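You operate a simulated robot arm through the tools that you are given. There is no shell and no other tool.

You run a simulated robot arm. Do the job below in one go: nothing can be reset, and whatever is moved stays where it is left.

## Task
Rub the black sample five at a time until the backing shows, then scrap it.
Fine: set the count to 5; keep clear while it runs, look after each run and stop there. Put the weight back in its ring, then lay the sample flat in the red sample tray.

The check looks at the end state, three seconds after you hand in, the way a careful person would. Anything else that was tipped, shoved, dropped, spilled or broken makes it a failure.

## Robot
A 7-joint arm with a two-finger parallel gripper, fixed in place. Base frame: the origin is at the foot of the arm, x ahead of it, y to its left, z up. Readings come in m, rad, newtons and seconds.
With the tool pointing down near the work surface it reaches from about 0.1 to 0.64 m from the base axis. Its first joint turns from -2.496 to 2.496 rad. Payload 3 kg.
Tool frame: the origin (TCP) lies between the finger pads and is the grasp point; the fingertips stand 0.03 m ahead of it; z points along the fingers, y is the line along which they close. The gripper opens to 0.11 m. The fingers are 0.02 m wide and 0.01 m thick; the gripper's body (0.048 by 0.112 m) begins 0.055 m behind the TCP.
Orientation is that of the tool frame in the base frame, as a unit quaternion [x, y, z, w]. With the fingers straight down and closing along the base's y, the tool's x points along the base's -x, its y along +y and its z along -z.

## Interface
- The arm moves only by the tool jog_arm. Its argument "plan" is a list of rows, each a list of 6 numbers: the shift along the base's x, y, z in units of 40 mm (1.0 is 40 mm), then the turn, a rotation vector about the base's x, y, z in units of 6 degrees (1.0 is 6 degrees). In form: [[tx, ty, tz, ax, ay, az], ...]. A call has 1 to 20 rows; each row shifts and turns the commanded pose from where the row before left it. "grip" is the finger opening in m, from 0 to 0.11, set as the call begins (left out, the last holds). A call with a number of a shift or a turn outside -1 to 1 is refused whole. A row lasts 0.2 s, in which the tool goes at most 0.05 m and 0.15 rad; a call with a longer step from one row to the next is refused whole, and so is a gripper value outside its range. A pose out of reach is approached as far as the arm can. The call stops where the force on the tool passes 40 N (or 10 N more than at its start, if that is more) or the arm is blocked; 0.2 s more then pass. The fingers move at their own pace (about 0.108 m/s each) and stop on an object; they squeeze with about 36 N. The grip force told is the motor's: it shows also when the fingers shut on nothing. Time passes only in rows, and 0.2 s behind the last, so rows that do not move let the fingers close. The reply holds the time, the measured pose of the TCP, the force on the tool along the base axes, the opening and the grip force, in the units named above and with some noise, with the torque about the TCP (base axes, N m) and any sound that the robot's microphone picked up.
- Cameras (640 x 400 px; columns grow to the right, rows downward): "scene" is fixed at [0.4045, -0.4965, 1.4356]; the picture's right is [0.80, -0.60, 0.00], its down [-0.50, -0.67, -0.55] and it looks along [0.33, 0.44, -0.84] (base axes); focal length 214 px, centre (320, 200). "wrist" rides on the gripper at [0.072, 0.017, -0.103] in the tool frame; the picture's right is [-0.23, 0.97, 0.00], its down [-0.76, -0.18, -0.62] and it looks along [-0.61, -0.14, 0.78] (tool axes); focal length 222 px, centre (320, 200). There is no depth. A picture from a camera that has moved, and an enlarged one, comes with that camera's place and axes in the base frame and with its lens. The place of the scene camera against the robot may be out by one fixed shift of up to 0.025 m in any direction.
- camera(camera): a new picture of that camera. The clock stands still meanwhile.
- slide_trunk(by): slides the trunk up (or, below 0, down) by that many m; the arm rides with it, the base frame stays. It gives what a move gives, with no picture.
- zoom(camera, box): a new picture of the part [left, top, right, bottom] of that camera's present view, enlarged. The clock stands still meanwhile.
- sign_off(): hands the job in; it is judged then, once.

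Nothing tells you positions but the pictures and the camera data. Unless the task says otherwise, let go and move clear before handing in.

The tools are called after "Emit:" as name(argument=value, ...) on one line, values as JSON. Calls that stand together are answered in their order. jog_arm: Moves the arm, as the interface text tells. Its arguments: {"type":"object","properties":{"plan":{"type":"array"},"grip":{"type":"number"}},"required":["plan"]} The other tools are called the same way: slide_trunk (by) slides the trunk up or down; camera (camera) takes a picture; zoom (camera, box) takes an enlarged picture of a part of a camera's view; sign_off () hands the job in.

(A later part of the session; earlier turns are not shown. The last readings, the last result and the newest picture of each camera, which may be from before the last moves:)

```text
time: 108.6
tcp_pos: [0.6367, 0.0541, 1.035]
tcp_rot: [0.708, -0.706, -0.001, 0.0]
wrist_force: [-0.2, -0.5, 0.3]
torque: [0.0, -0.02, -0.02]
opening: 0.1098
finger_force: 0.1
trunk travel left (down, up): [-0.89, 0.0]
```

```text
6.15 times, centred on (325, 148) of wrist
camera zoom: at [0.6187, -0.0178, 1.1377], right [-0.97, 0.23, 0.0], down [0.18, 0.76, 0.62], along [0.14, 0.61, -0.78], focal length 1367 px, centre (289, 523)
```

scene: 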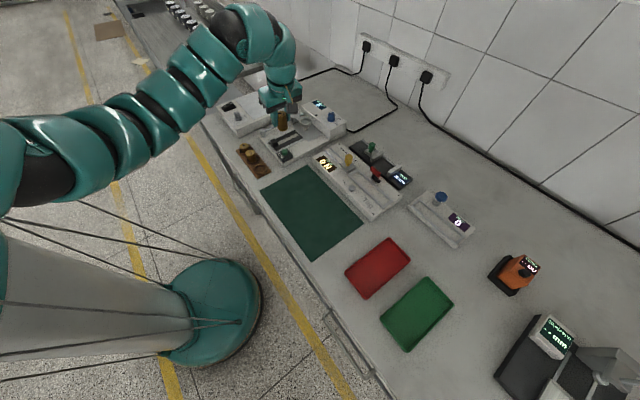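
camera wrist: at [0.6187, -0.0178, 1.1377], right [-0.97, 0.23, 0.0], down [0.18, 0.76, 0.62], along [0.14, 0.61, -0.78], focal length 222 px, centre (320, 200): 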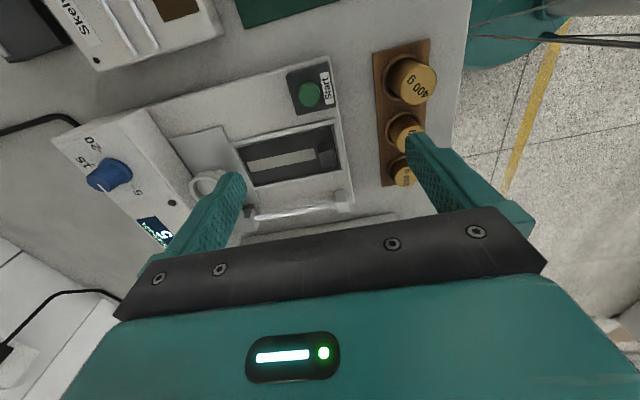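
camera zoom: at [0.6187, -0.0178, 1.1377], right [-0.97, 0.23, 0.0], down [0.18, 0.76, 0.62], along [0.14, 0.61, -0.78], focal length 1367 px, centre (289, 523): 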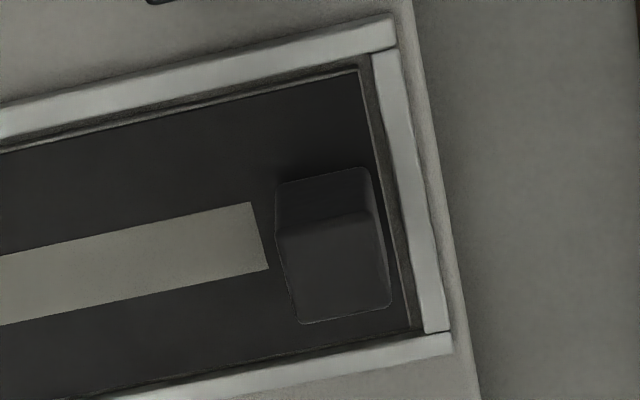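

Sample geometry: plate ≈ x 0.628–0.753, y 0.083–0.141, top z≈0.871; grip block centre ≈ (0.640, 0.110), top ≈0.896. Red tray ≈ x 0.547–0.718, y −0.50 to −0.42, so the sample fits in its present orientation. I'll lower the trunk slightly and turn the gripper to close along y above the block.

Emit:
slide_trunk(by=-0.05)

Emit:
jog_arm(plan=[[0, 0, 0.3, 0, 0, -1], [0, 0, 0.3, 0, 0, -1], [0, 0, 0, 0, 0, -1], [0, 0, 0, 0, 0, -1], [0, 0, 0, 0, 0, -1], [0, 0, 0, 0, 0, -1], [0, 0, 0, 0, 0, -1], [0, 0, 0, 0, 0, -1], [0, 0, 0, 0, 0, -1], [0, 0, 0, 0, 0, -1], [0, 0, 0, 0, 0, -1], [0, 0, 0, 0, 0, -1], [0, 0, 0, 0, 0, -1], [0, 0, 0, 0, 0, -1], [0, 0, 0, 0, 0, -1], [0.05, 0.7, 0, 0, 0, 0], [0.03, 0.7, 0, 0, 0, 0], [0, 0, 0, 0, 0, 0]], grip=0.06)

Emit:
camera(camera="wrist")

Emit:
zoom(camera="wrist", box=[250, 60, 390, 180])

```text
time: 109.5
tcp_pos: [0.6356, 0.0541, 0.9856]
tcp_rot: [-0.707, 0.708, 0.001, 0.0]
wrist_force: [0.1, 0.1, -0.4]
torque: [-0.01, 0.03, 0.01]
opening: 0.1101
finger_force: 0.0
trunk travel left (down, up): [-0.84, 0.05]
```

```text
time: 113.3
tcp_pos: [0.6396, 0.1108, 1.0085]
tcp_rot: [0.001, 1.0, 0.001, 0.0]
wrist_force: [0.3, -0.9, 0.6]
torque: [-0.02, -0.01, -0.01]
opening: 0.0602
finger_force: 0.0
trunk travel left (down, up): [-0.84, 0.05]
```

```text
taken
camera wrist: at [0.5662, 0.1274, 1.1108], right [0.23, 0.97, 0.0], down [0.76, -0.18, 0.62], along [0.61, -0.14, -0.78], focal length 222 px, centre (320, 200)
```

wrist: 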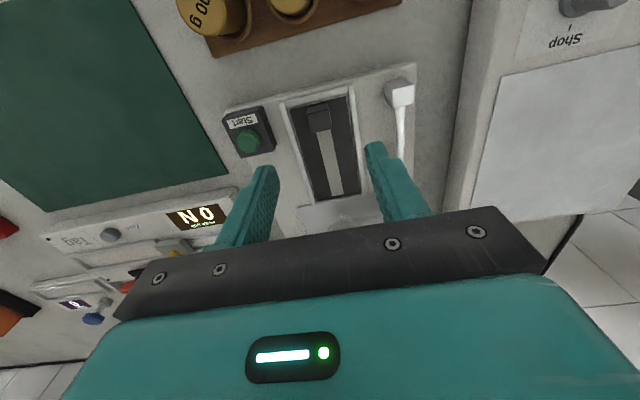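

```text
3.33 times, centred on (320, 120) of wrist
camera zoom: at [0.5662, 0.1274, 1.1108], right [0.23, 0.97, 0.0], down [0.76, -0.18, 0.62], along [0.61, -0.14, -0.78], focal length 740 px, centre (320, 467)
```

zoom: 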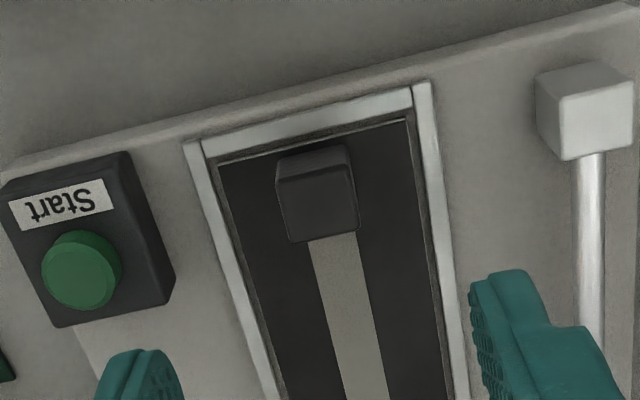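

The block sits exactly under the TCP: (0.640, 0.110). Narrowing the fingers to 36 mm and descending around it.

Emit:
jog_arm(plan=[[0, -0.01, -0.6, 0, 0, 0], [0, 0, -0.6, 0, 0, 0], [0, 0, -0.5, 0, 0, 0], [0, 0, 0, 0, 0, 0]], grip=0.037)

Emit:
zoom(camera="wrist", box=[250, 80, 390, 200])

Emit:
zoom(camera="scene", box=[250, 100, 340, 170])

```text
time: 114.3
tcp_pos: [0.6391, 0.1115, 0.9401]
tcp_rot: [0.0, 1.0, 0.002, 0.001]
wrist_force: [0.3, 0.8, -0.6]
torque: [-0.02, 0.0, 0.02]
opening: 0.037
finger_force: 0.0
trunk travel left (down, up): [-0.84, 0.05]
```

```text
3.33 times, centred on (320, 140) of wrist
camera zoom: at [0.5655, 0.1277, 1.0428], right [0.23, 0.97, 0.0], down [0.76, -0.18, 0.62], along [0.61, -0.14, -0.78], focal length 740 px, centre (320, 400)
```

zoom: 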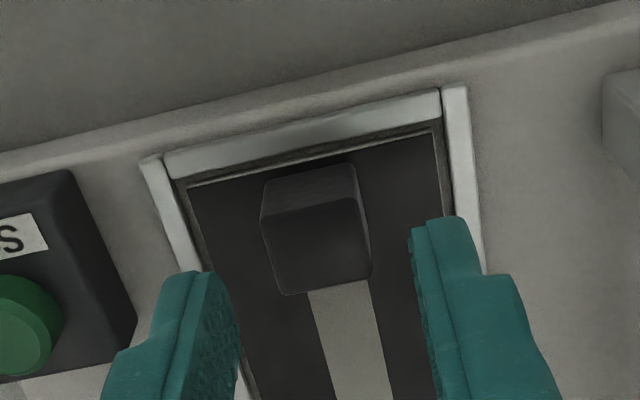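

```text
5.71 times, centred on (295, 135) of scene
camera zoom: at [0.4045, -0.4965, 1.4356], right [0.8, -0.6, 0.0], down [-0.5, -0.67, -0.55], along [0.33, 0.44, -0.84], focal length 1226 px, centre (463, 571)
```

zoom: 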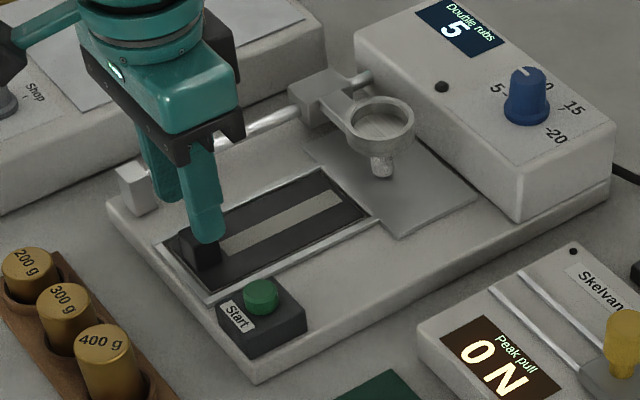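

Emit:
jog_arm(plan=[[0, 0, -0.4, 0, 0, 0], [0, 0, -0.3, 0, 0, 0], [0, 0, -0.13, 0, 0, 0], [0, 0, 0, 0, 0, 0]])

Emit:
zoom(camera="wrist", box=[250, 80, 390, 200])

```text
time: 115.3
tcp_pos: [0.638, 0.1107, 0.9075]
tcp_rot: [0.001, 1.0, 0.001, 0.001]
wrist_force: [0.6, -0.4, -1.2]
torque: [-0.02, 0.01, -0.01]
opening: 0.037
finger_force: 0.1
trunk travel left (down, up): [-0.84, 0.05]
```

```text
3.33 times, centred on (320, 140) of wrist
camera zoom: at [0.5659, 0.1273, 1.0101], right [0.23, 0.97, 0.0], down [0.76, -0.18, 0.62], along [0.61, -0.14, -0.78], focal length 740 px, centre (320, 400)
```

zoom: 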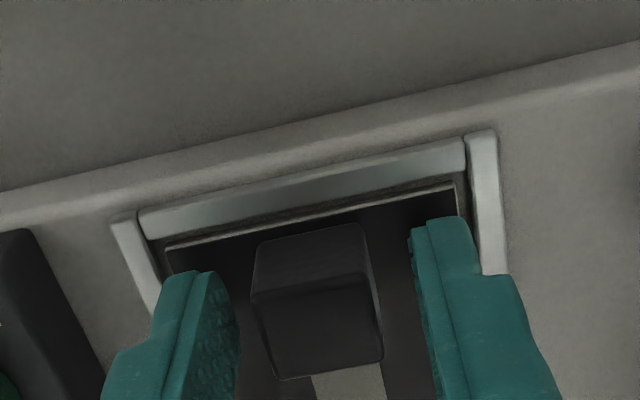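

Fingers straddle the block inside the rims. Closing.

Emit:
jog_arm(plan=[[0, 0, 0, 0, 0, 0], [0, 0, 0, 0, 0, 0], [0, 0, 0, 0, 0, 0]], grip=0.0)

Emit:
jog_arm(plan=[[0, 0, 0.1, 0, 0, 0], [0, 0, 0.15, 0, 0, 0], [0, 0, 0, 0, 0, 0]])

Emit:
zoom(camera="wrist", box=[220, 60, 420, 220])

Emit:
zoom(camera="scene", box=[250, 100, 340, 170])

```text
time: 116.2
tcp_pos: [0.6391, 0.1105, 0.9068]
tcp_rot: [0.0, 1.0, 0.001, 0.0]
wrist_force: [-0.6, -0.7, -0.4]
torque: [0.01, 0.01, 0.0]
opening: 0.0209
finger_force: 35.7
trunk travel left (down, up): [-0.84, 0.05]
```

```text
time: 117.0
tcp_pos: [0.6416, 0.1104, 0.9171]
tcp_rot: [0.0, 1.0, 0.001, 0.002]
wrist_force: [-0.5, 0.3, -0.6]
torque: [0.0, 0.0, 0.02]
opening: 0.0207
finger_force: 36.2
trunk travel left (down, up): [-0.84, 0.05]
```

```text
2.50 times, centred on (320, 140) of wrist
camera zoom: at [0.567, 0.127, 1.0202], right [0.23, 0.97, 0.0], down [0.76, -0.18, 0.62], along [0.61, -0.14, -0.78], focal length 555 px, centre (320, 350)
```

zoom: 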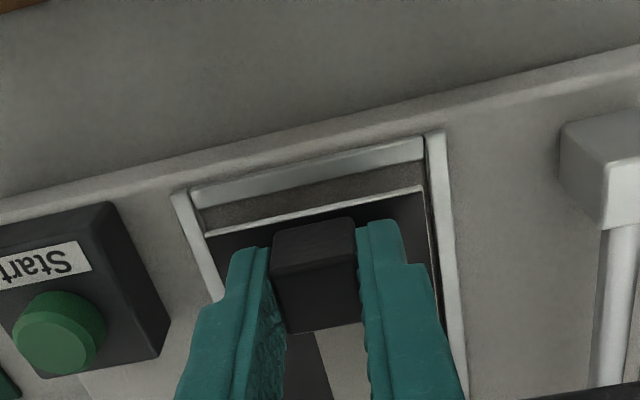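

```text
5.71 times, centred on (295, 135) of scene
camera zoom: at [0.4045, -0.4965, 1.4356], right [0.8, -0.6, 0.0], down [-0.5, -0.67, -0.55], along [0.33, 0.44, -0.84], focal length 1226 px, centre (463, 571)
```

zoom: 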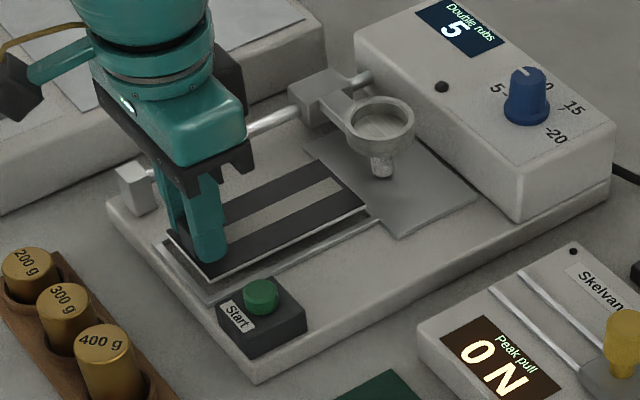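

The sample lifts cleanly and level. Its side (the backing board) is now in open light — a chance to verify the track colour against it before going on.

Emit:
zoom(camera="scene", box=[275, 125, 310, 150])

Emit:
zoom(camera="wrist", box=[285, 130, 365, 190])

Emit:
zoom(camera="wrist", box=[275, 135, 311, 158])

```text
16.00 times, centred on (292, 138) of scene
camera zoom: at [0.4045, -0.4965, 1.4356], right [0.8, -0.6, 0.0], down [-0.5, -0.67, -0.55], along [0.33, 0.44, -0.84], focal length 3432 px, centre (760, 1200)
```

zoom: 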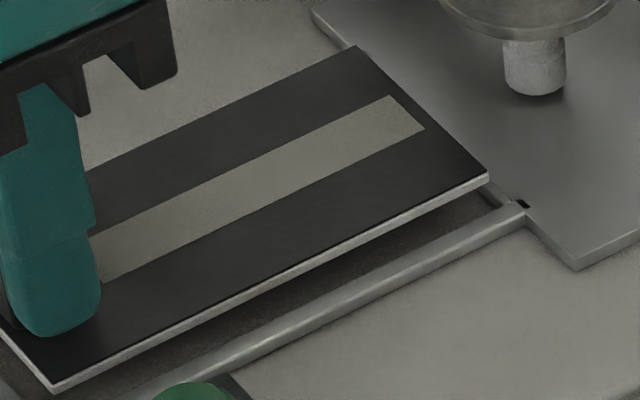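

```text
6.67 times, centred on (325, 160) of wrist
camera zoom: at [0.567, 0.127, 1.0202], right [0.23, 0.97, 0.0], down [0.76, -0.18, 0.62], along [0.61, -0.14, -0.78], focal length 1481 px, centre (287, 467)
```

zoom: 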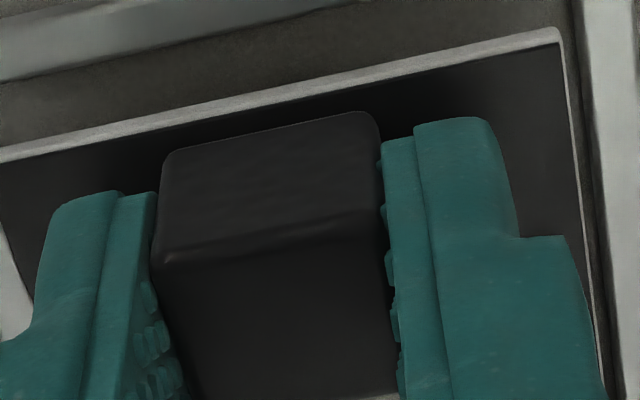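

```text
16.00 times, centred on (293, 146) of wrist
camera zoom: at [0.567, 0.127, 1.0202], right [0.23, 0.97, 0.0], down [0.76, -0.18, 0.62], along [0.61, -0.14, -0.78], focal length 3554 px, centre (752, 1056)
```

zoom: 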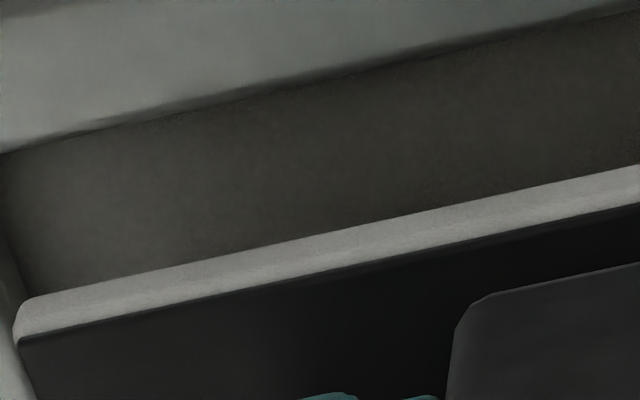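

The board's edge looks lighter than the track, which makes me doubt that the coat is fully through. I'll lift the sample into open light near the scene camera to compare its body colour with the track properly before deciding.

Emit:
jog_arm(plan=[[0, 0, 0.4, 0, 0, 0], [0, 0, 0.6, 0, 0, 0], [0, 0, 0.8, 0, 0, 0], [0, 0, 0.8, 0, 0, 0], [-0.3, -0.6, 0.3, 0, 0, 0], [-0.3, -0.8, 0.2, 0, 0, 0], [-0.3, -0.8, 0.2, 0, 0, 0], [-0.2, -0.8, 0, 0, 0, 0], [0, 0, 0, 0, 0, 0]])

Emit:
camera(camera="scene")

Emit:
camera(camera="wrist")

```text
time: 119.0
tcp_pos: [0.6005, -0.0077, 1.0322]
tcp_rot: [-0.001, 1.0, 0.001, 0.003]
wrist_force: [-0.4, 0.5, 0.2]
torque: [-0.01, 0.0, -0.01]
opening: 0.0207
finger_force: 36.1
out of reach, approached as far as the arm can: row 7, 8
trunk travel left (down, up): [-0.84, 0.05]
```

```text
taken
```

scene: 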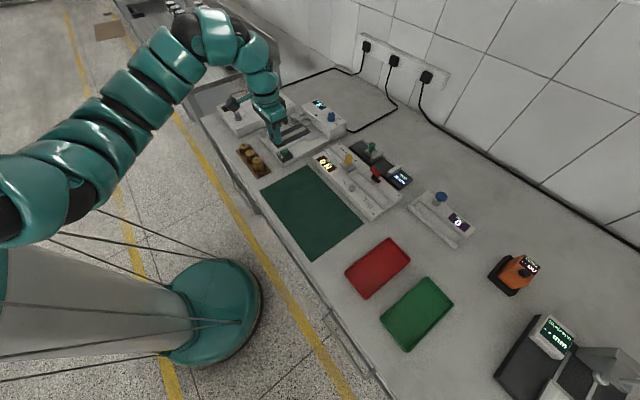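

```text
taken
camera wrist: at [0.5268, 0.0084, 1.1341], right [0.23, 0.97, 0.0], down [0.76, -0.18, 0.63], along [0.61, -0.14, -0.78], focal length 222 px, centre (320, 200)
```

wrist: 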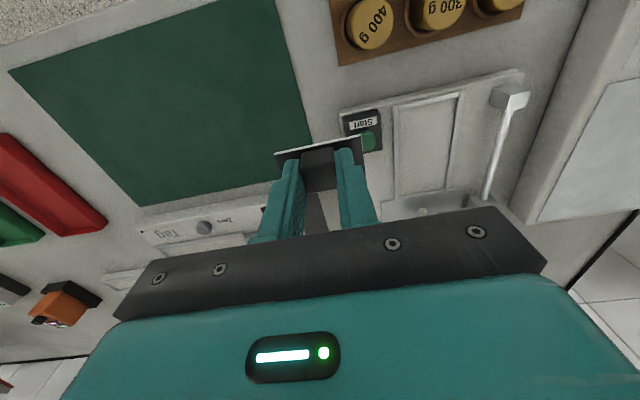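

Emit:
zoom(camera="scene", box=[260, 110, 330, 165])

Emit:
zoom(camera="scene", box=[285, 120, 321, 145])

```text
7.27 times, centred on (295, 138) of scene
camera zoom: at [0.4045, -0.4965, 1.4356], right [0.8, -0.6, 0.0], down [-0.5, -0.67, -0.55], along [0.33, 0.44, -0.84], focal length 1560 px, centre (502, 654)
```

zoom: 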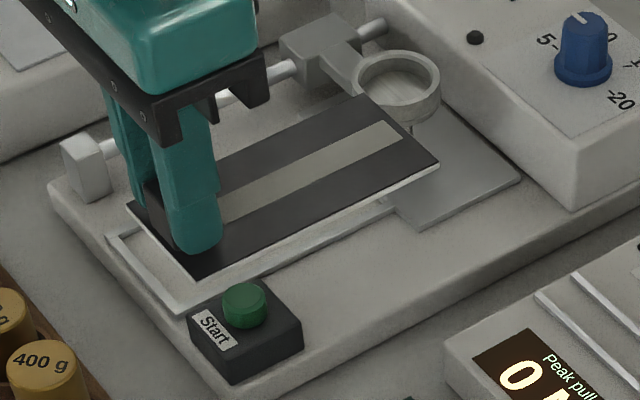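

```text
16.00 times, centred on (303, 132) of scene
camera zoom: at [0.4045, -0.4965, 1.4356], right [0.8, -0.6, 0.0], down [-0.5, -0.67, -0.55], along [0.33, 0.44, -0.84], focal length 3432 px, centre (592, 1280)
```

zoom: 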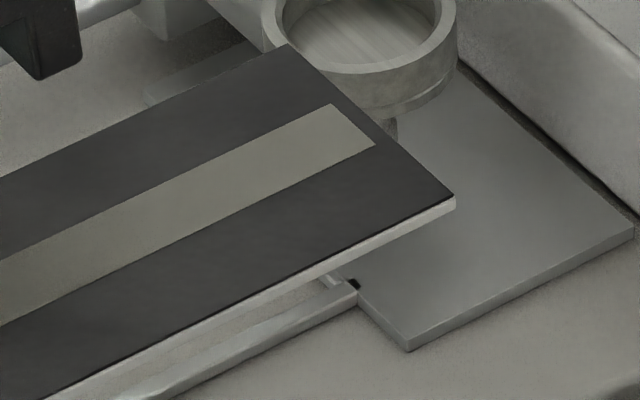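

Tints match, but the edge looks brighter. For a fair comparison I'll tilt the held sample +45° and −45° about x, so the track and the board's edge face the camera and lights at the same angle in turn.

Emit:
jog_arm(plan=[[0, -0.5, 0.2, 0, 0, 0], [0, 0, 0, 0.9375, 0, 0], [0, 0, 0, 0.9375, 0, 0], [0, 0, 0, 0.9375, 0, 0], [0, 0, 0, 0.9375, 0, 0], [0, 0, 0, 0.9375, 0, 0], [0, 0, 0, 0.9375, 0, 0], [0, 0, 0, 0.9375, 0, 0], [0, 0, 0, 0.9375, 0, 0], [0, 0, 0, 0, 0, 0]])

Emit:
zoom(camera="scene", box=[255, 100, 345, 165])

```text
time: 121.2
tcp_pos: [0.6182, -0.0181, 0.9987]
tcp_rot: [0.0, 0.924, 0.383, 0.001]
wrist_force: [0.1, -0.7, -0.3]
torque: [-0.01, 0.0, -0.02]
opening: 0.0203
finger_force: 36.6
out of reach, approached as far as the arm can: row 1, 2, 3, 4, 5, 6, 8
trunk travel left (down, up): [-0.84, 0.05]
```

```text
6.15 times, centred on (300, 132) of scene
camera zoom: at [0.4045, -0.4965, 1.4356], right [0.8, -0.6, 0.0], down [-0.5, -0.67, -0.55], along [0.33, 0.44, -0.84], focal length 1320 px, centre (443, 615)
```

zoom: 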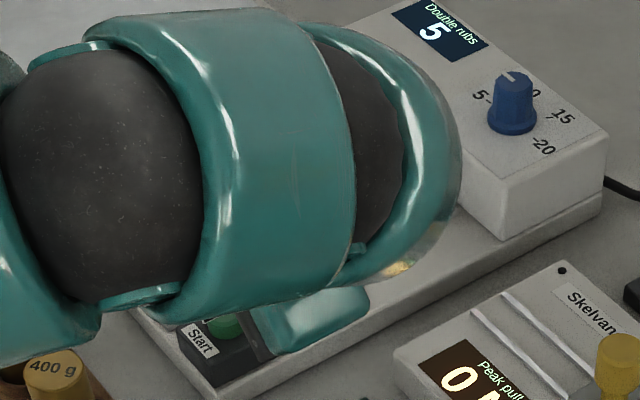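

The board's edge has the same hue as the track but is clearly brighter, while casing side and top faces look equally bright in this light. So the track is still a half-worn mix, not the bare backing: it needs another run. I'll level the sample and return it to its bed first.

Emit:
jog_arm(plan=[[0, 0, 0, -0.9375, 0, 0], [0, 0, 0, -0.9375, 0, 0], [0, 0, 0, -0.9375, 0, 0], [0, 0, 0, -0.9375, 0, 0], [0, 0, 0, -0.9375, 0, 0], [0, 0, 0, -0.9375, 0, 0], [0, 0, 0, -0.9375, 0, 0], [0, 0, 0, -0.9375, 0, 0], [0, 0, 0.4, 0, 0, 0], [0, 0, 0, 0, 0, 0]])

Emit:
zoom(camera="scene", box=[255, 100, 345, 165])

Emit:
camera(camera="wrist")

```text
time: 123.3
tcp_pos: [0.6195, -0.0192, 1.0131]
tcp_rot: [0.0, 1.0, 0.001, 0.0]
wrist_force: [-0.4, 0.0, -0.1]
torque: [0.0, 0.04, 0.02]
opening: 0.021
finger_force: 36.4
trunk travel left (down, up): [-0.84, 0.05]
```

```text
6.15 times, centred on (300, 132) of scene
camera zoom: at [0.4045, -0.4965, 1.4356], right [0.8, -0.6, 0.0], down [-0.5, -0.67, -0.55], along [0.33, 0.44, -0.84], focal length 1320 px, centre (443, 615)
```

zoom: 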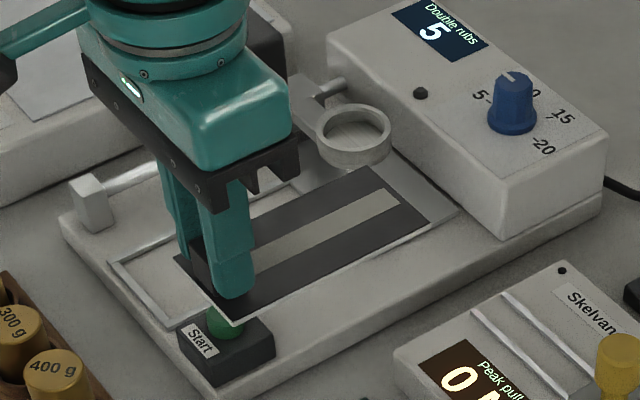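

```text
taken
camera wrist: at [0.5459, -0.002, 1.1172], right [0.23, 0.97, 0.0], down [0.76, -0.18, 0.62], along [0.61, -0.14, -0.78], focal length 222 px, centre (320, 200)
```

wrist: 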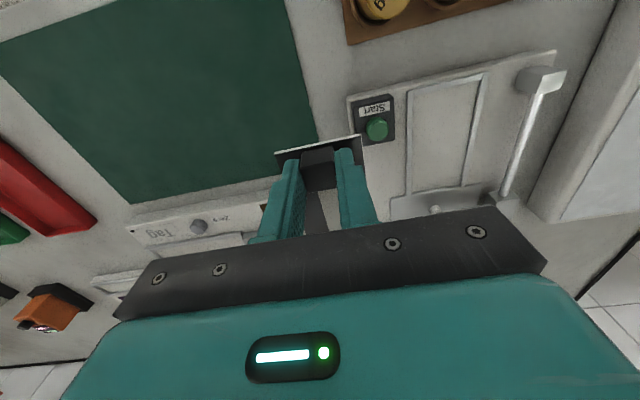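

Returning the sample above its bed.

Emit:
jog_arm(plan=[[0.12, 0.81, 0, 0, 0, 0], [0.12, 0.81, 0, 0, 0, 0], [0.12, 0.81, 0, 0, 0, 0], [0.13, 0.81, 0, 0, 0, 0], [0, 0, -0.7, 0, 0, 0], [0, 0, -0.7, 0, 0, 0], [0, 0, 0, 0, 0, 0]])

Emit:
zoom(camera="wrist", box=[220, 60, 420, 220])

Emit:
zoom(camera="scene", box=[255, 105, 335, 165])

```text
time: 125.0
tcp_pos: [0.6384, 0.1104, 0.9573]
tcp_rot: [0.001, 1.0, 0.001, 0.001]
wrist_force: [-0.3, 0.7, -0.4]
torque: [-0.02, 0.01, 0.04]
opening: 0.021
finger_force: 36.2
trunk travel left (down, up): [-0.84, 0.05]
```

```text
2.50 times, centred on (320, 140) of wrist
camera zoom: at [0.5662, 0.1272, 1.0594], right [0.23, 0.97, 0.0], down [0.76, -0.18, 0.62], along [0.61, -0.14, -0.78], focal length 555 px, centre (320, 350)
```

zoom: 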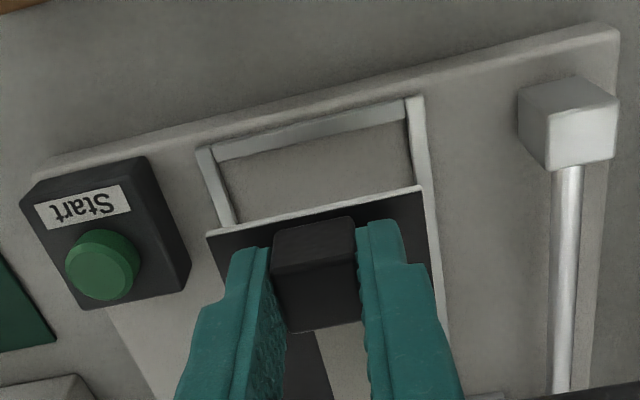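

```text
6.67 times, centred on (295, 135) of scene
camera zoom: at [0.4045, -0.4965, 1.4356], right [0.8, -0.6, 0.0], down [-0.5, -0.67, -0.55], along [0.33, 0.44, -0.84], focal length 1430 px, centre (487, 633)
```

zoom: 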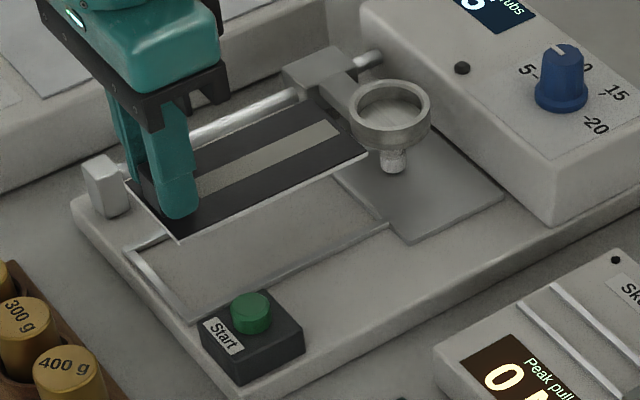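

Aligned over the bed. Lowering to just above, then seating.

Emit:
jog_arm(plan=[[0.01, 0, -0.5, 0, 0, 0], [0, 0, -0.4, 0, 0, 0], [0, 0, -0.15, 0, 0, 0], [0, 0, 0, 0, 0, 0]])

Emit:
zoom(camera="wrist", box=[240, 80, 400, 200])

Emit:
zoom(camera="scene", box=[265, 115, 325, 160])

```text
time: 126.0
tcp_pos: [0.6382, 0.1101, 0.916]
tcp_rot: [0.0, 1.0, 0.001, 0.0]
wrist_force: [-0.4, 0.5, 0.2]
torque: [0.0, 0.07, 0.03]
opening: 0.0209
finger_force: 36.0
trunk travel left (down, up): [-0.84, 0.05]
```

```text
3.33 times, centred on (320, 140) of wrist
camera zoom: at [0.5653, 0.1272, 1.0187], right [0.23, 0.97, 0.0], down [0.76, -0.18, 0.62], along [0.61, -0.14, -0.78], focal length 740 px, centre (320, 400)
```

zoom: 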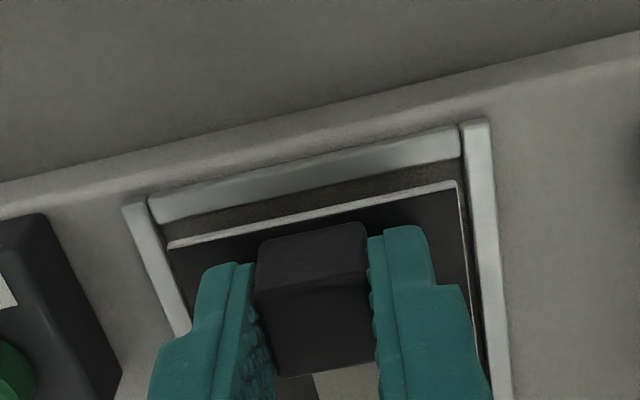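

```text
8.89 times, centred on (295, 138) of scene
camera zoom: at [0.4045, -0.4965, 1.4356], right [0.8, -0.6, 0.0], down [-0.5, -0.67, -0.55], along [0.33, 0.44, -0.84], focal length 1906 px, centre (542, 756)
```

zoom: 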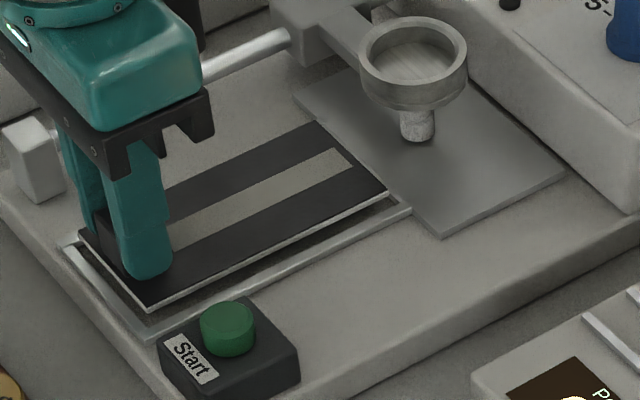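

Emit:
jog_arm(plan=[[0, 0, -0.1, 0, 0, 0], [0, 0, -0.1, 0, 0, 0], [0, 0, 0, 0, 0, 0]])

Emit:
zoom(camera="wrist", box=[240, 80, 400, 200])

```text
time: 126.8
tcp_pos: [0.6386, 0.1111, 0.9075]
tcp_rot: [0.001, 1.0, 0.001, 0.001]
wrist_force: [-0.1, 1.1, -0.2]
torque: [-0.03, 0.0, 0.02]
opening: 0.0208
finger_force: 35.4
trunk travel left (down, up): [-0.84, 0.05]
```

```text
3.33 times, centred on (320, 140) of wrist
camera zoom: at [0.5654, 0.1276, 1.0111], right [0.23, 0.97, 0.0], down [0.76, -0.18, 0.62], along [0.61, -0.14, -0.78], focal length 740 px, centre (320, 400)
```

zoom: 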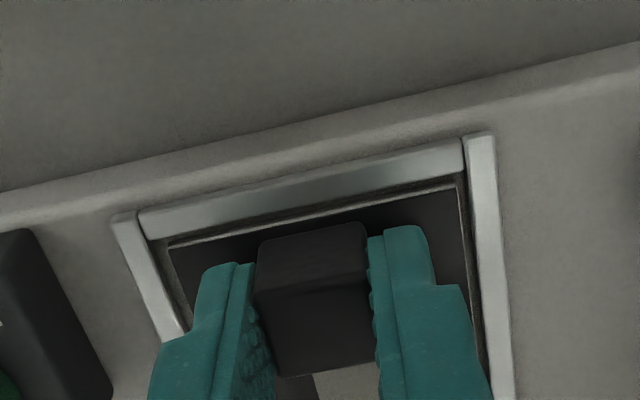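

Emit:
jog_arm(plan=[[0, 0, -0.04, 0, 0, 0], [0, 0, 0, 0, 0, 0]])

Emit:
jog_arm(plan=[[0, 0, 0, 0, 0, 0], [0, 0, 0, 0, 0, 0], [0, 0, 0, 0, 0, 0]], grip=0.037)

Emit:
zoom(camera="wrist", box=[240, 80, 400, 200])

```text
time: 127.3
tcp_pos: [0.6381, 0.1109, 0.9085]
tcp_rot: [0.0, 1.0, 0.001, 0.002]
wrist_force: [0.5, -0.9, 7.0]
torque: [-0.05, -0.28, 0.0]
opening: 0.021
finger_force: 36.2
trunk travel left (down, up): [-0.84, 0.05]
```

```text
time: 128.2
tcp_pos: [0.639, 0.1102, 0.9074]
tcp_rot: [-0.001, 1.0, 0.001, 0.001]
wrist_force: [-0.6, 0.0, 0.0]
torque: [-0.01, 0.0, 0.01]
opening: 0.0371
finger_force: 0.0
trunk travel left (down, up): [-0.84, 0.05]
```

```text
3.33 times, centred on (320, 140) of wrist
camera zoom: at [0.5653, 0.1276, 1.0098], right [0.23, 0.97, 0.0], down [0.76, -0.18, 0.62], along [0.61, -0.14, -0.78], focal length 740 px, centre (320, 400)
```

zoom: 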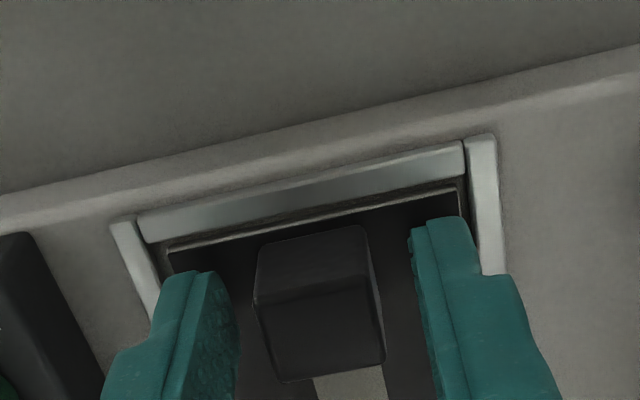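

The sample is seated again exactly as before. Now I'll back off and fetch the 400 g weight for the second run.

Emit:
jog_arm(plan=[[0, 0, 0.3, 0, 0, 0], [0, 0, 0.6, 0, 0, 0], [0, 0, 0.9, 0, 0, 0], [0, 0, 0, 0, 0, 0]])

Emit:
slide_trunk(by=0.05)

Emit:
jog_arm(plan=[[0, 0, 0, 0, 0, 1], [0, 0, 0, 0, 0, 1], [0, 0, 0, 0, 0, 1], [0, 0, 0, 0, 0, 1], [0, 0, 0, 0, 0, 1], [0, 0, 0, 0, 0, 1], [0, 0, 0, 0, 0, 1], [0, 0, 0, 0, 0, 1], [0, 0, 0, 0, 0, 1], [0, 0, 0, 0, 0, 1], [0, 0, 0, 0, 0, 1], [0, 0, 0, 0, 0, 1], [0, 0, 0, 0, 0, 1], [0, 0, 0, 0, 0, 1], [0, 0, 0, 0, 0, 1], [-0.5, -0.5, 0, 0.625, 0, 0], [-0.5, -0.5, 0, 0.625, 0, 0], [-0.5, -0.5, 0, 0.625, 0, 0], [-0.5, -0.1, 0, 0.625, 0, 0], [-0.47, 0, 0, 0, 0, 0]], grip=0.055)

Emit:
camera(camera="wrist")

Emit:
zoom(camera="wrist", box=[220, 60, 420, 220])

```text
time: 129.2
tcp_pos: [0.639, 0.1103, 0.9783]
tcp_rot: [0.0, 1.0, 0.001, 0.001]
wrist_force: [-0.3, 0.2, -0.4]
torque: [0.01, 0.03, 0.05]
opening: 0.037
finger_force: 0.0
trunk travel left (down, up): [-0.84, 0.05]
```

```text
time: 130.1
tcp_pos: [0.6391, 0.1114, 1.0289]
tcp_rot: [0.0, 1.0, 0.001, 0.001]
wrist_force: [0.4, 0.4, 0.9]
torque: [-0.01, 0.01, -0.05]
opening: 0.037
finger_force: 0.0
trunk travel left (down, up): [-0.89, 0.0]
```

```text
time: 134.3
tcp_pos: [0.5401, 0.0469, 1.0285]
tcp_rot: [-0.7, 0.701, 0.093, 0.093]
wrist_force: [-0.9, 0.1, -0.4]
torque: [-0.02, -0.01, -0.03]
opening: 0.0551
finger_force: 0.0
trunk travel left (down, up): [-0.89, 0.0]
```

```text
taken
camera wrist: at [0.5224, -0.0501, 1.1087], right [-0.97, 0.22, 0.06], down [0.18, 0.57, 0.8], along [0.14, 0.79, -0.6], focal length 222 px, centre (320, 200)
```

wrist: 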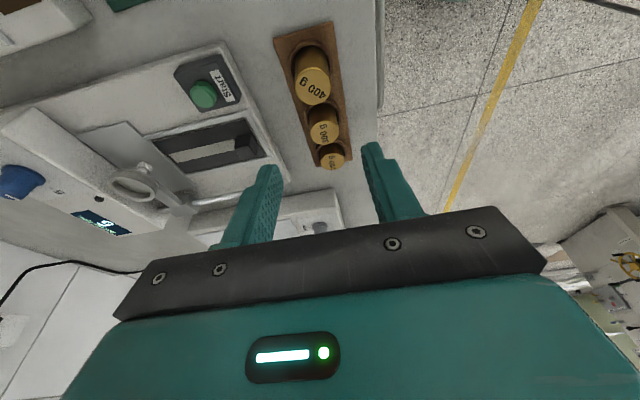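

```text
2.50 times, centred on (320, 140) of wrist
camera zoom: at [0.5224, -0.0501, 1.1087], right [-0.97, 0.22, 0.06], down [0.18, 0.57, 0.8], along [0.14, 0.79, -0.6], focal length 555 px, centre (320, 350)
```

zoom: 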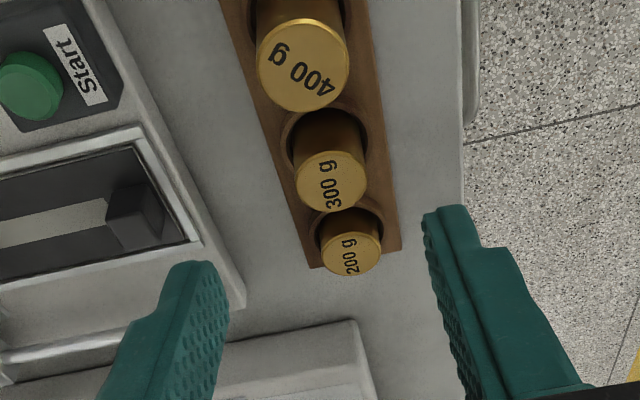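

Emit:
zoom(camera="wrist", box=[170, 110, 290, 190])

```text
5.00 times, centred on (230, 150) of wrist
camera zoom: at [0.5224, -0.0501, 1.1087], right [-0.97, 0.22, 0.06], down [0.18, 0.57, 0.8], along [0.14, 0.79, -0.6], focal length 1111 px, centre (770, 450)
```

zoom: 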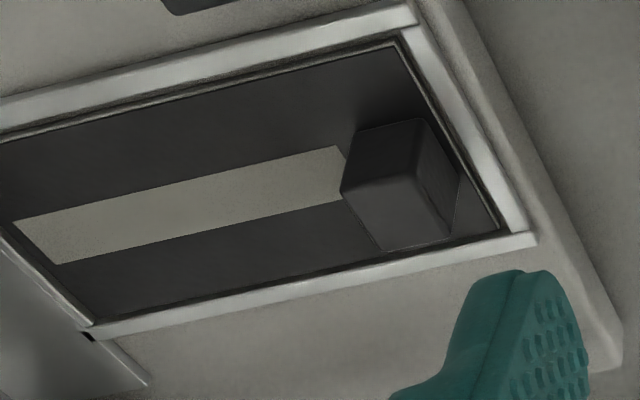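

The stripe still reads as a greyed mix next to the casing. I'm going ahead with the second run: descending around the 400 g weight with the same pose used when I released it.

Emit:
jog_arm(plan=[[0, 0, -0.8, 0, 0, 0], [0, 0, -0.8, 0, 0, 0], [0, 0, -0.7, 0, 0, 0], [0, 0, -0.5, 0, 0, 0], [0, 0, -0.3, 0, 0, 0], [0, 0, 0, 0, 0, 0]])

Emit:
zoom(camera="wrist", box=[220, 60, 420, 220])

```text
time: 135.7
tcp_pos: [0.5395, 0.0458, 0.9042]
tcp_rot: [0.701, -0.701, -0.094, -0.092]
wrist_force: [-0.8, -0.2, 0.2]
torque: [-0.02, -0.01, 0.0]
opening: 0.055
finger_force: 0.1
trunk travel left (down, up): [-0.89, 0.0]
```

```text
2.50 times, centred on (320, 140) of wrist
camera zoom: at [0.5221, -0.05, 0.9847], right [-0.97, 0.22, 0.06], down [0.18, 0.57, 0.8], along [0.14, 0.79, -0.6], focal length 555 px, centre (320, 350)
```

zoom: 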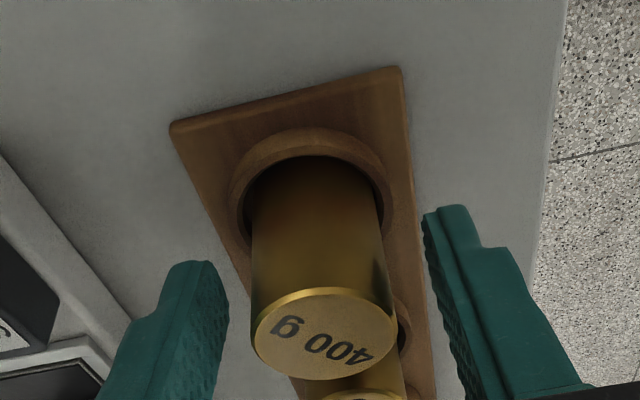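

Emit:
jog_arm(plan=[[0, 0.015, -0.04, 0, 0, 0], [0, 0, 0, 0, 0, 0]])

Emit:
jog_arm(plan=[[0, 0, 0, 0, 0, 0], [0, 0, 0, 0, 0, 0], [0, 0, 0, 0, 0, 0]], grip=0.0)

Emit:
jog_arm(plan=[[0, 0, 0.2, 0, 0, 0], [0, 0, 0.3, 0, 0, 0], [0, 0, 0.5, 0, 0, 0], [0, 0, 0.7, 0, 0, 0], [0, 0, 0.8, 0, 0, 0], [0, 0, 0.8, 0, 0, 0], [0, 0, 0, 0, 0, 0]])

Emit:
camera(camera="wrist")

```text
time: 136.3
tcp_pos: [0.5395, 0.0476, 0.902]
tcp_rot: [0.701, -0.701, -0.093, -0.092]
wrist_force: [-0.1, 0.2, -0.4]
torque: [0.0, 0.01, 0.02]
opening: 0.0549
finger_force: 0.1
trunk travel left (down, up): [-0.89, 0.0]
```

```text
time: 137.1
tcp_pos: [0.5391, 0.0482, 0.904]
tcp_rot: [0.701, -0.701, -0.093, -0.093]
wrist_force: [-1.2, 0.6, 0.2]
torque: [-0.01, 0.02, -0.04]
opening: 0.0334
finger_force: 36.7
trunk travel left (down, up): [-0.89, 0.0]
```

```text
time: 138.7
tcp_pos: [0.5403, 0.0457, 1.0363]
tcp_rot: [-0.701, 0.701, 0.094, 0.091]
wrist_force: [-0.2, -0.2, -4.3]
torque: [-0.01, -0.02, 0.0]
opening: 0.0335
finger_force: 35.7
trunk travel left (down, up): [-0.89, 0.0]
```

```text
taken
camera wrist: at [0.5243, -0.0505, 1.1162], right [-0.97, 0.22, 0.06], down [0.18, 0.57, 0.8], along [0.14, 0.79, -0.6], focal length 222 px, centre (320, 200)
```

wrist: 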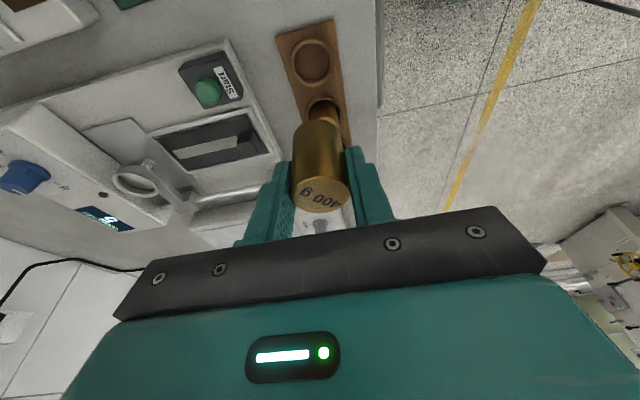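

Weight held again. Retracing the earlier path to the carriage cup.

Emit:
jog_arm(plan=[[0.9, -0.17, 0.12, 0, 0, 0], [0.9, -0.17, 0.12, 0, 0, 0], [0.9, -0.17, 0.12, 0, 0, 0], [0, 0, 0, 0, 0, -1], [0, 0, 0, 0, 0, -1], [0, 0, 0, 0, 0, -1], [0, 0, 0, 0, 0, -1], [0, 0, 0, 0, 0, -1], [0, 0, 0, 0, 0, -1], [0, 0, 0, 0, 0, -1], [0, 0, 0, 0, 0, -1], [0.8, 0, 0, 0, 0, 0], [0.8, 0, 0.2, 0, 0, 0], [0.8, 0.2, 0.3, 0, 0, 0], [0.8, 0.4, 0.4, 0, 0, 0], [0.3, 0.5, 0.7, 0, 0, 0], [0, 0.5, 0.7, 0, 0, 0], [0, 0.5, 0.6, 0, 0, 0], [0, 0, 0, 0, 0, 0]])

Emit:
slide_trunk(by=-0.12)

Emit:
camera(camera="wrist")

Emit:
zoom(camera="wrist", box=[250, 40, 390, 160])

```text
time: 142.7
tcp_pos: [0.7886, 0.1111, 1.1645]
tcp_rot: [-0.355, 0.926, 0.048, 0.121]
wrist_force: [0.7, 0.4, -4.2]
torque: [-0.02, 0.03, 0.0]
opening: 0.0334
finger_force: 36.1
trunk travel left (down, up): [-0.89, 0.0]
```

```text
time: 144.2
tcp_pos: [0.7883, 0.112, 1.0457]
tcp_rot: [-0.355, 0.926, 0.048, 0.122]
wrist_force: [-0.5, 0.0, -3.3]
torque: [-0.03, 0.02, 0.01]
opening: 0.0336
finger_force: 36.3
trunk travel left (down, up): [-0.77, 0.12]
```

```text
taken
camera wrist: at [0.7053, 0.0602, 1.126], right [-0.49, 0.87, 0.06], down [0.55, 0.25, 0.8], along [0.68, 0.42, -0.6], focal length 222 px, centre (320, 200)
```

wrist: 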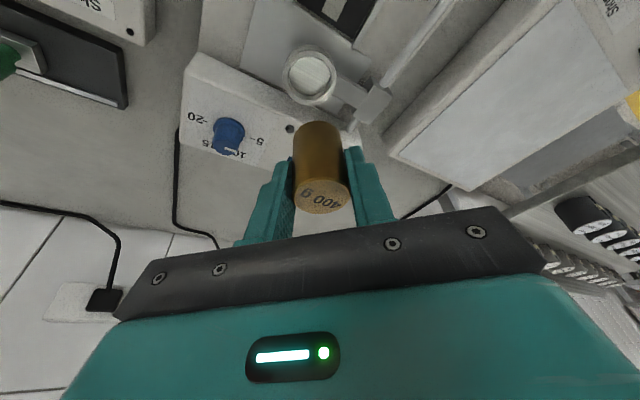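

```text
3.33 times, centred on (320, 100) of wrist
camera zoom: at [0.7053, 0.0602, 1.126], right [-0.49, 0.87, 0.06], down [0.55, 0.25, 0.8], along [0.68, 0.42, -0.6], focal length 740 px, centre (320, 533)
```

zoom: 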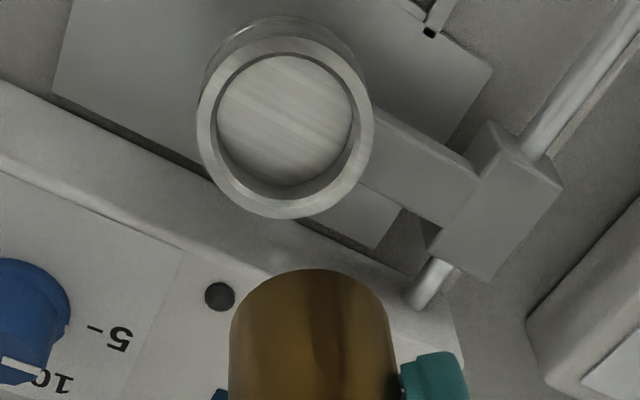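

Aligning to the original pick pose over the cup and lowering to just above its rim.

Emit:
jog_arm(plan=[[-0.015, -0.07, -0.5, 0, 0, 0], [0, 0, -0.6, 0, 0, 0], [0, 0, -0.55, 0, 0, 0], [0, 0, 0, 0, 0, 0]])

Emit:
zoom(camera="wrist", box=[260, 70, 380, 170])

Emit:
zoom(camera="scene", box=[280, 85, 340, 130])

```text
time: 145.2
tcp_pos: [0.7876, 0.1098, 0.9794]
tcp_rot: [-0.356, 0.925, 0.048, 0.122]
wrist_force: [-0.6, -0.5, -3.3]
torque: [0.02, -0.02, 0.01]
opening: 0.0332
finger_force: 35.9
trunk travel left (down, up): [-0.77, 0.12]
```

```text
4.00 times, centred on (320, 120) of wrist
camera zoom: at [0.7044, 0.0579, 1.0607], right [-0.49, 0.87, 0.06], down [0.55, 0.25, 0.8], along [0.68, 0.42, -0.6], focal length 888 px, centre (320, 520)
```

zoom: 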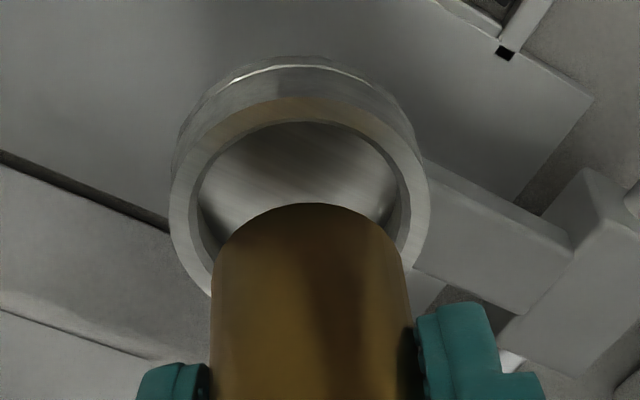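

```text
8.89 times, centred on (310, 108) of scene
camera zoom: at [0.4045, -0.4965, 1.4356], right [0.8, -0.6, 0.0], down [-0.5, -0.67, -0.55], along [0.33, 0.44, -0.84], focal length 1906 px, centre (409, 1022)
```

zoom: 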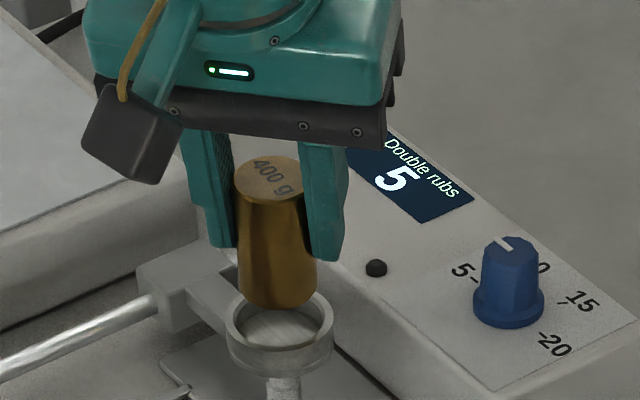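

Emit:
jog_arm(plan=[[0.01, -0.02, -0.15, 0, 0, 0], [0, 0, -0.1, 0, 0, 0], [0, 0, 0, 0, 0, 0]])

Emit:
zoom(camera="wrist", box=[260, 70, 380, 170])

Emit:
zoom(camera="scene", box=[280, 85, 340, 130])

```text
time: 146.0
tcp_pos: [0.7891, 0.1088, 0.9699]
tcp_rot: [-0.355, 0.926, 0.048, 0.123]
wrist_force: [0.2, 0.0, -3.5]
torque: [0.0, 0.0, 0.01]
opening: 0.0334
finger_force: 35.7
trunk travel left (down, up): [-0.77, 0.12]
```

```text
4.00 times, centred on (320, 120) of wrist
camera zoom: at [0.7053, 0.0568, 1.05], right [-0.49, 0.87, 0.06], down [0.55, 0.25, 0.8], along [0.68, 0.42, -0.6], focal length 888 px, centre (320, 520)
```

zoom: 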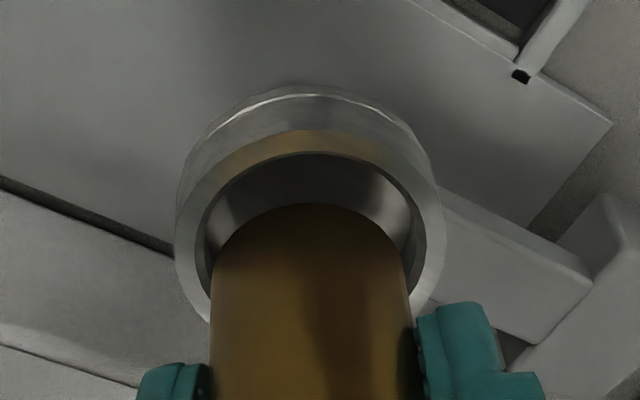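

```text
8.89 times, centred on (310, 108) of scene
camera zoom: at [0.4045, -0.4965, 1.4356], right [0.8, -0.6, 0.0], down [-0.5, -0.67, -0.55], along [0.33, 0.44, -0.84], focal length 1906 px, centre (409, 1022)
```

zoom: 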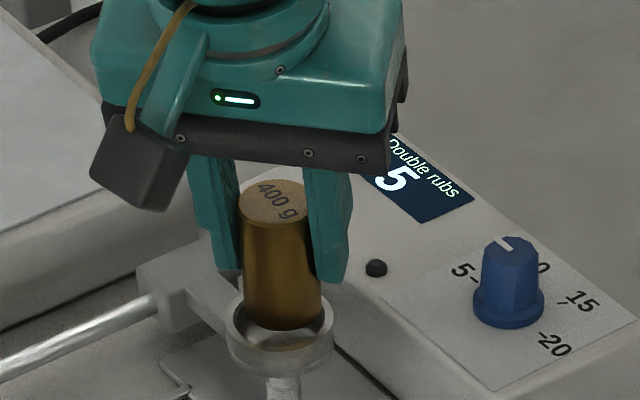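

Emit:
jog_arm(plan=[[-0.01, 0.02, -0.06, 0, 0, 0], [0, 0, 0, 0, 0, 0]])

Emit:
zoom(camera="wrist", box=[260, 70, 380, 170])

Emit:
zoom(camera="scene", box=[290, 95, 330, 125])

```text
time: 146.6
tcp_pos: [0.7888, 0.1085, 0.9676]
tcp_rot: [-0.355, 0.926, 0.048, 0.123]
wrist_force: [0.1, -1.1, -2.5]
torque: [-0.01, -0.04, -0.02]
opening: 0.0335
finger_force: 35.4
trunk travel left (down, up): [-0.77, 0.12]
```

```text
4.00 times, centred on (320, 120) of wrist
camera zoom: at [0.7047, 0.0574, 1.0473], right [-0.49, 0.87, 0.06], down [0.55, 0.25, 0.8], along [0.68, 0.42, -0.6], focal length 888 px, centre (320, 520)
```

zoom: 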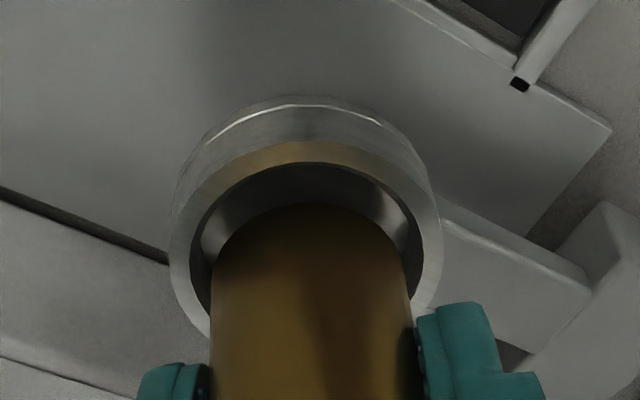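

```text
13.33 times, centred on (310, 110) of scene
camera zoom: at [0.4045, -0.4965, 1.4356], right [0.8, -0.6, 0.0], down [-0.5, -0.67, -0.55], along [0.33, 0.44, -0.84], focal length 2860 px, centre (453, 1400)
```

zoom: 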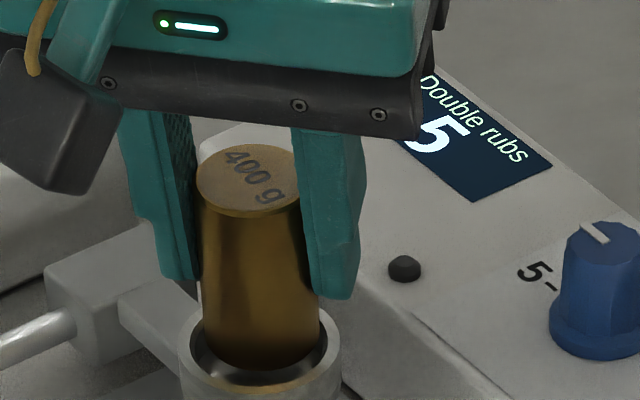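

Centred from both views. Lowering into the cup gently.

Emit:
jog_arm(plan=[[0, 0, -0.075, 0, 0, 0], [0, 0, -0.075, 0, 0, 0], [0, 0, 0, 0, 0, 0]])

Emit:
zoom(camera="wrist", box=[260, 70, 380, 170])

Emit:
zoom(camera="scene", box=[290, 95, 330, 125])

```text
time: 147.4
tcp_pos: [0.7867, 0.1094, 0.9633]
tcp_rot: [-0.356, 0.925, 0.048, 0.125]
wrist_force: [3.5, -2.2, 21.3]
torque: [0.12, -0.48, -0.05]
opening: 0.0335
finger_force: 36.0
trunk travel left (down, up): [-0.77, 0.12]
```

```text
4.00 times, centred on (320, 120) of wrist
camera zoom: at [0.7033, 0.0572, 1.0441], right [-0.49, 0.87, 0.06], down [0.54, 0.25, 0.8], along [0.68, 0.43, -0.59], focal length 888 px, centre (320, 520)
```

zoom: 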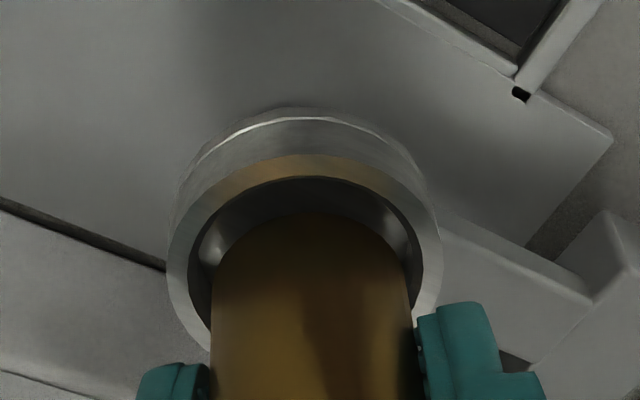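

```text
13.33 times, centred on (310, 110) of scene
camera zoom: at [0.4045, -0.4965, 1.4356], right [0.8, -0.6, 0.0], down [-0.5, -0.67, -0.55], along [0.33, 0.44, -0.84], focal length 2860 px, centre (453, 1400)
```

zoom: 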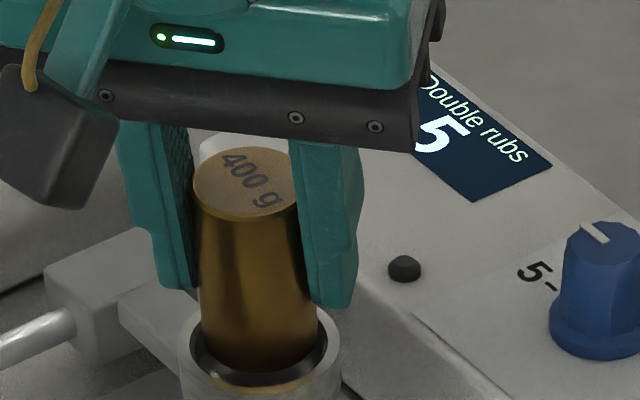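

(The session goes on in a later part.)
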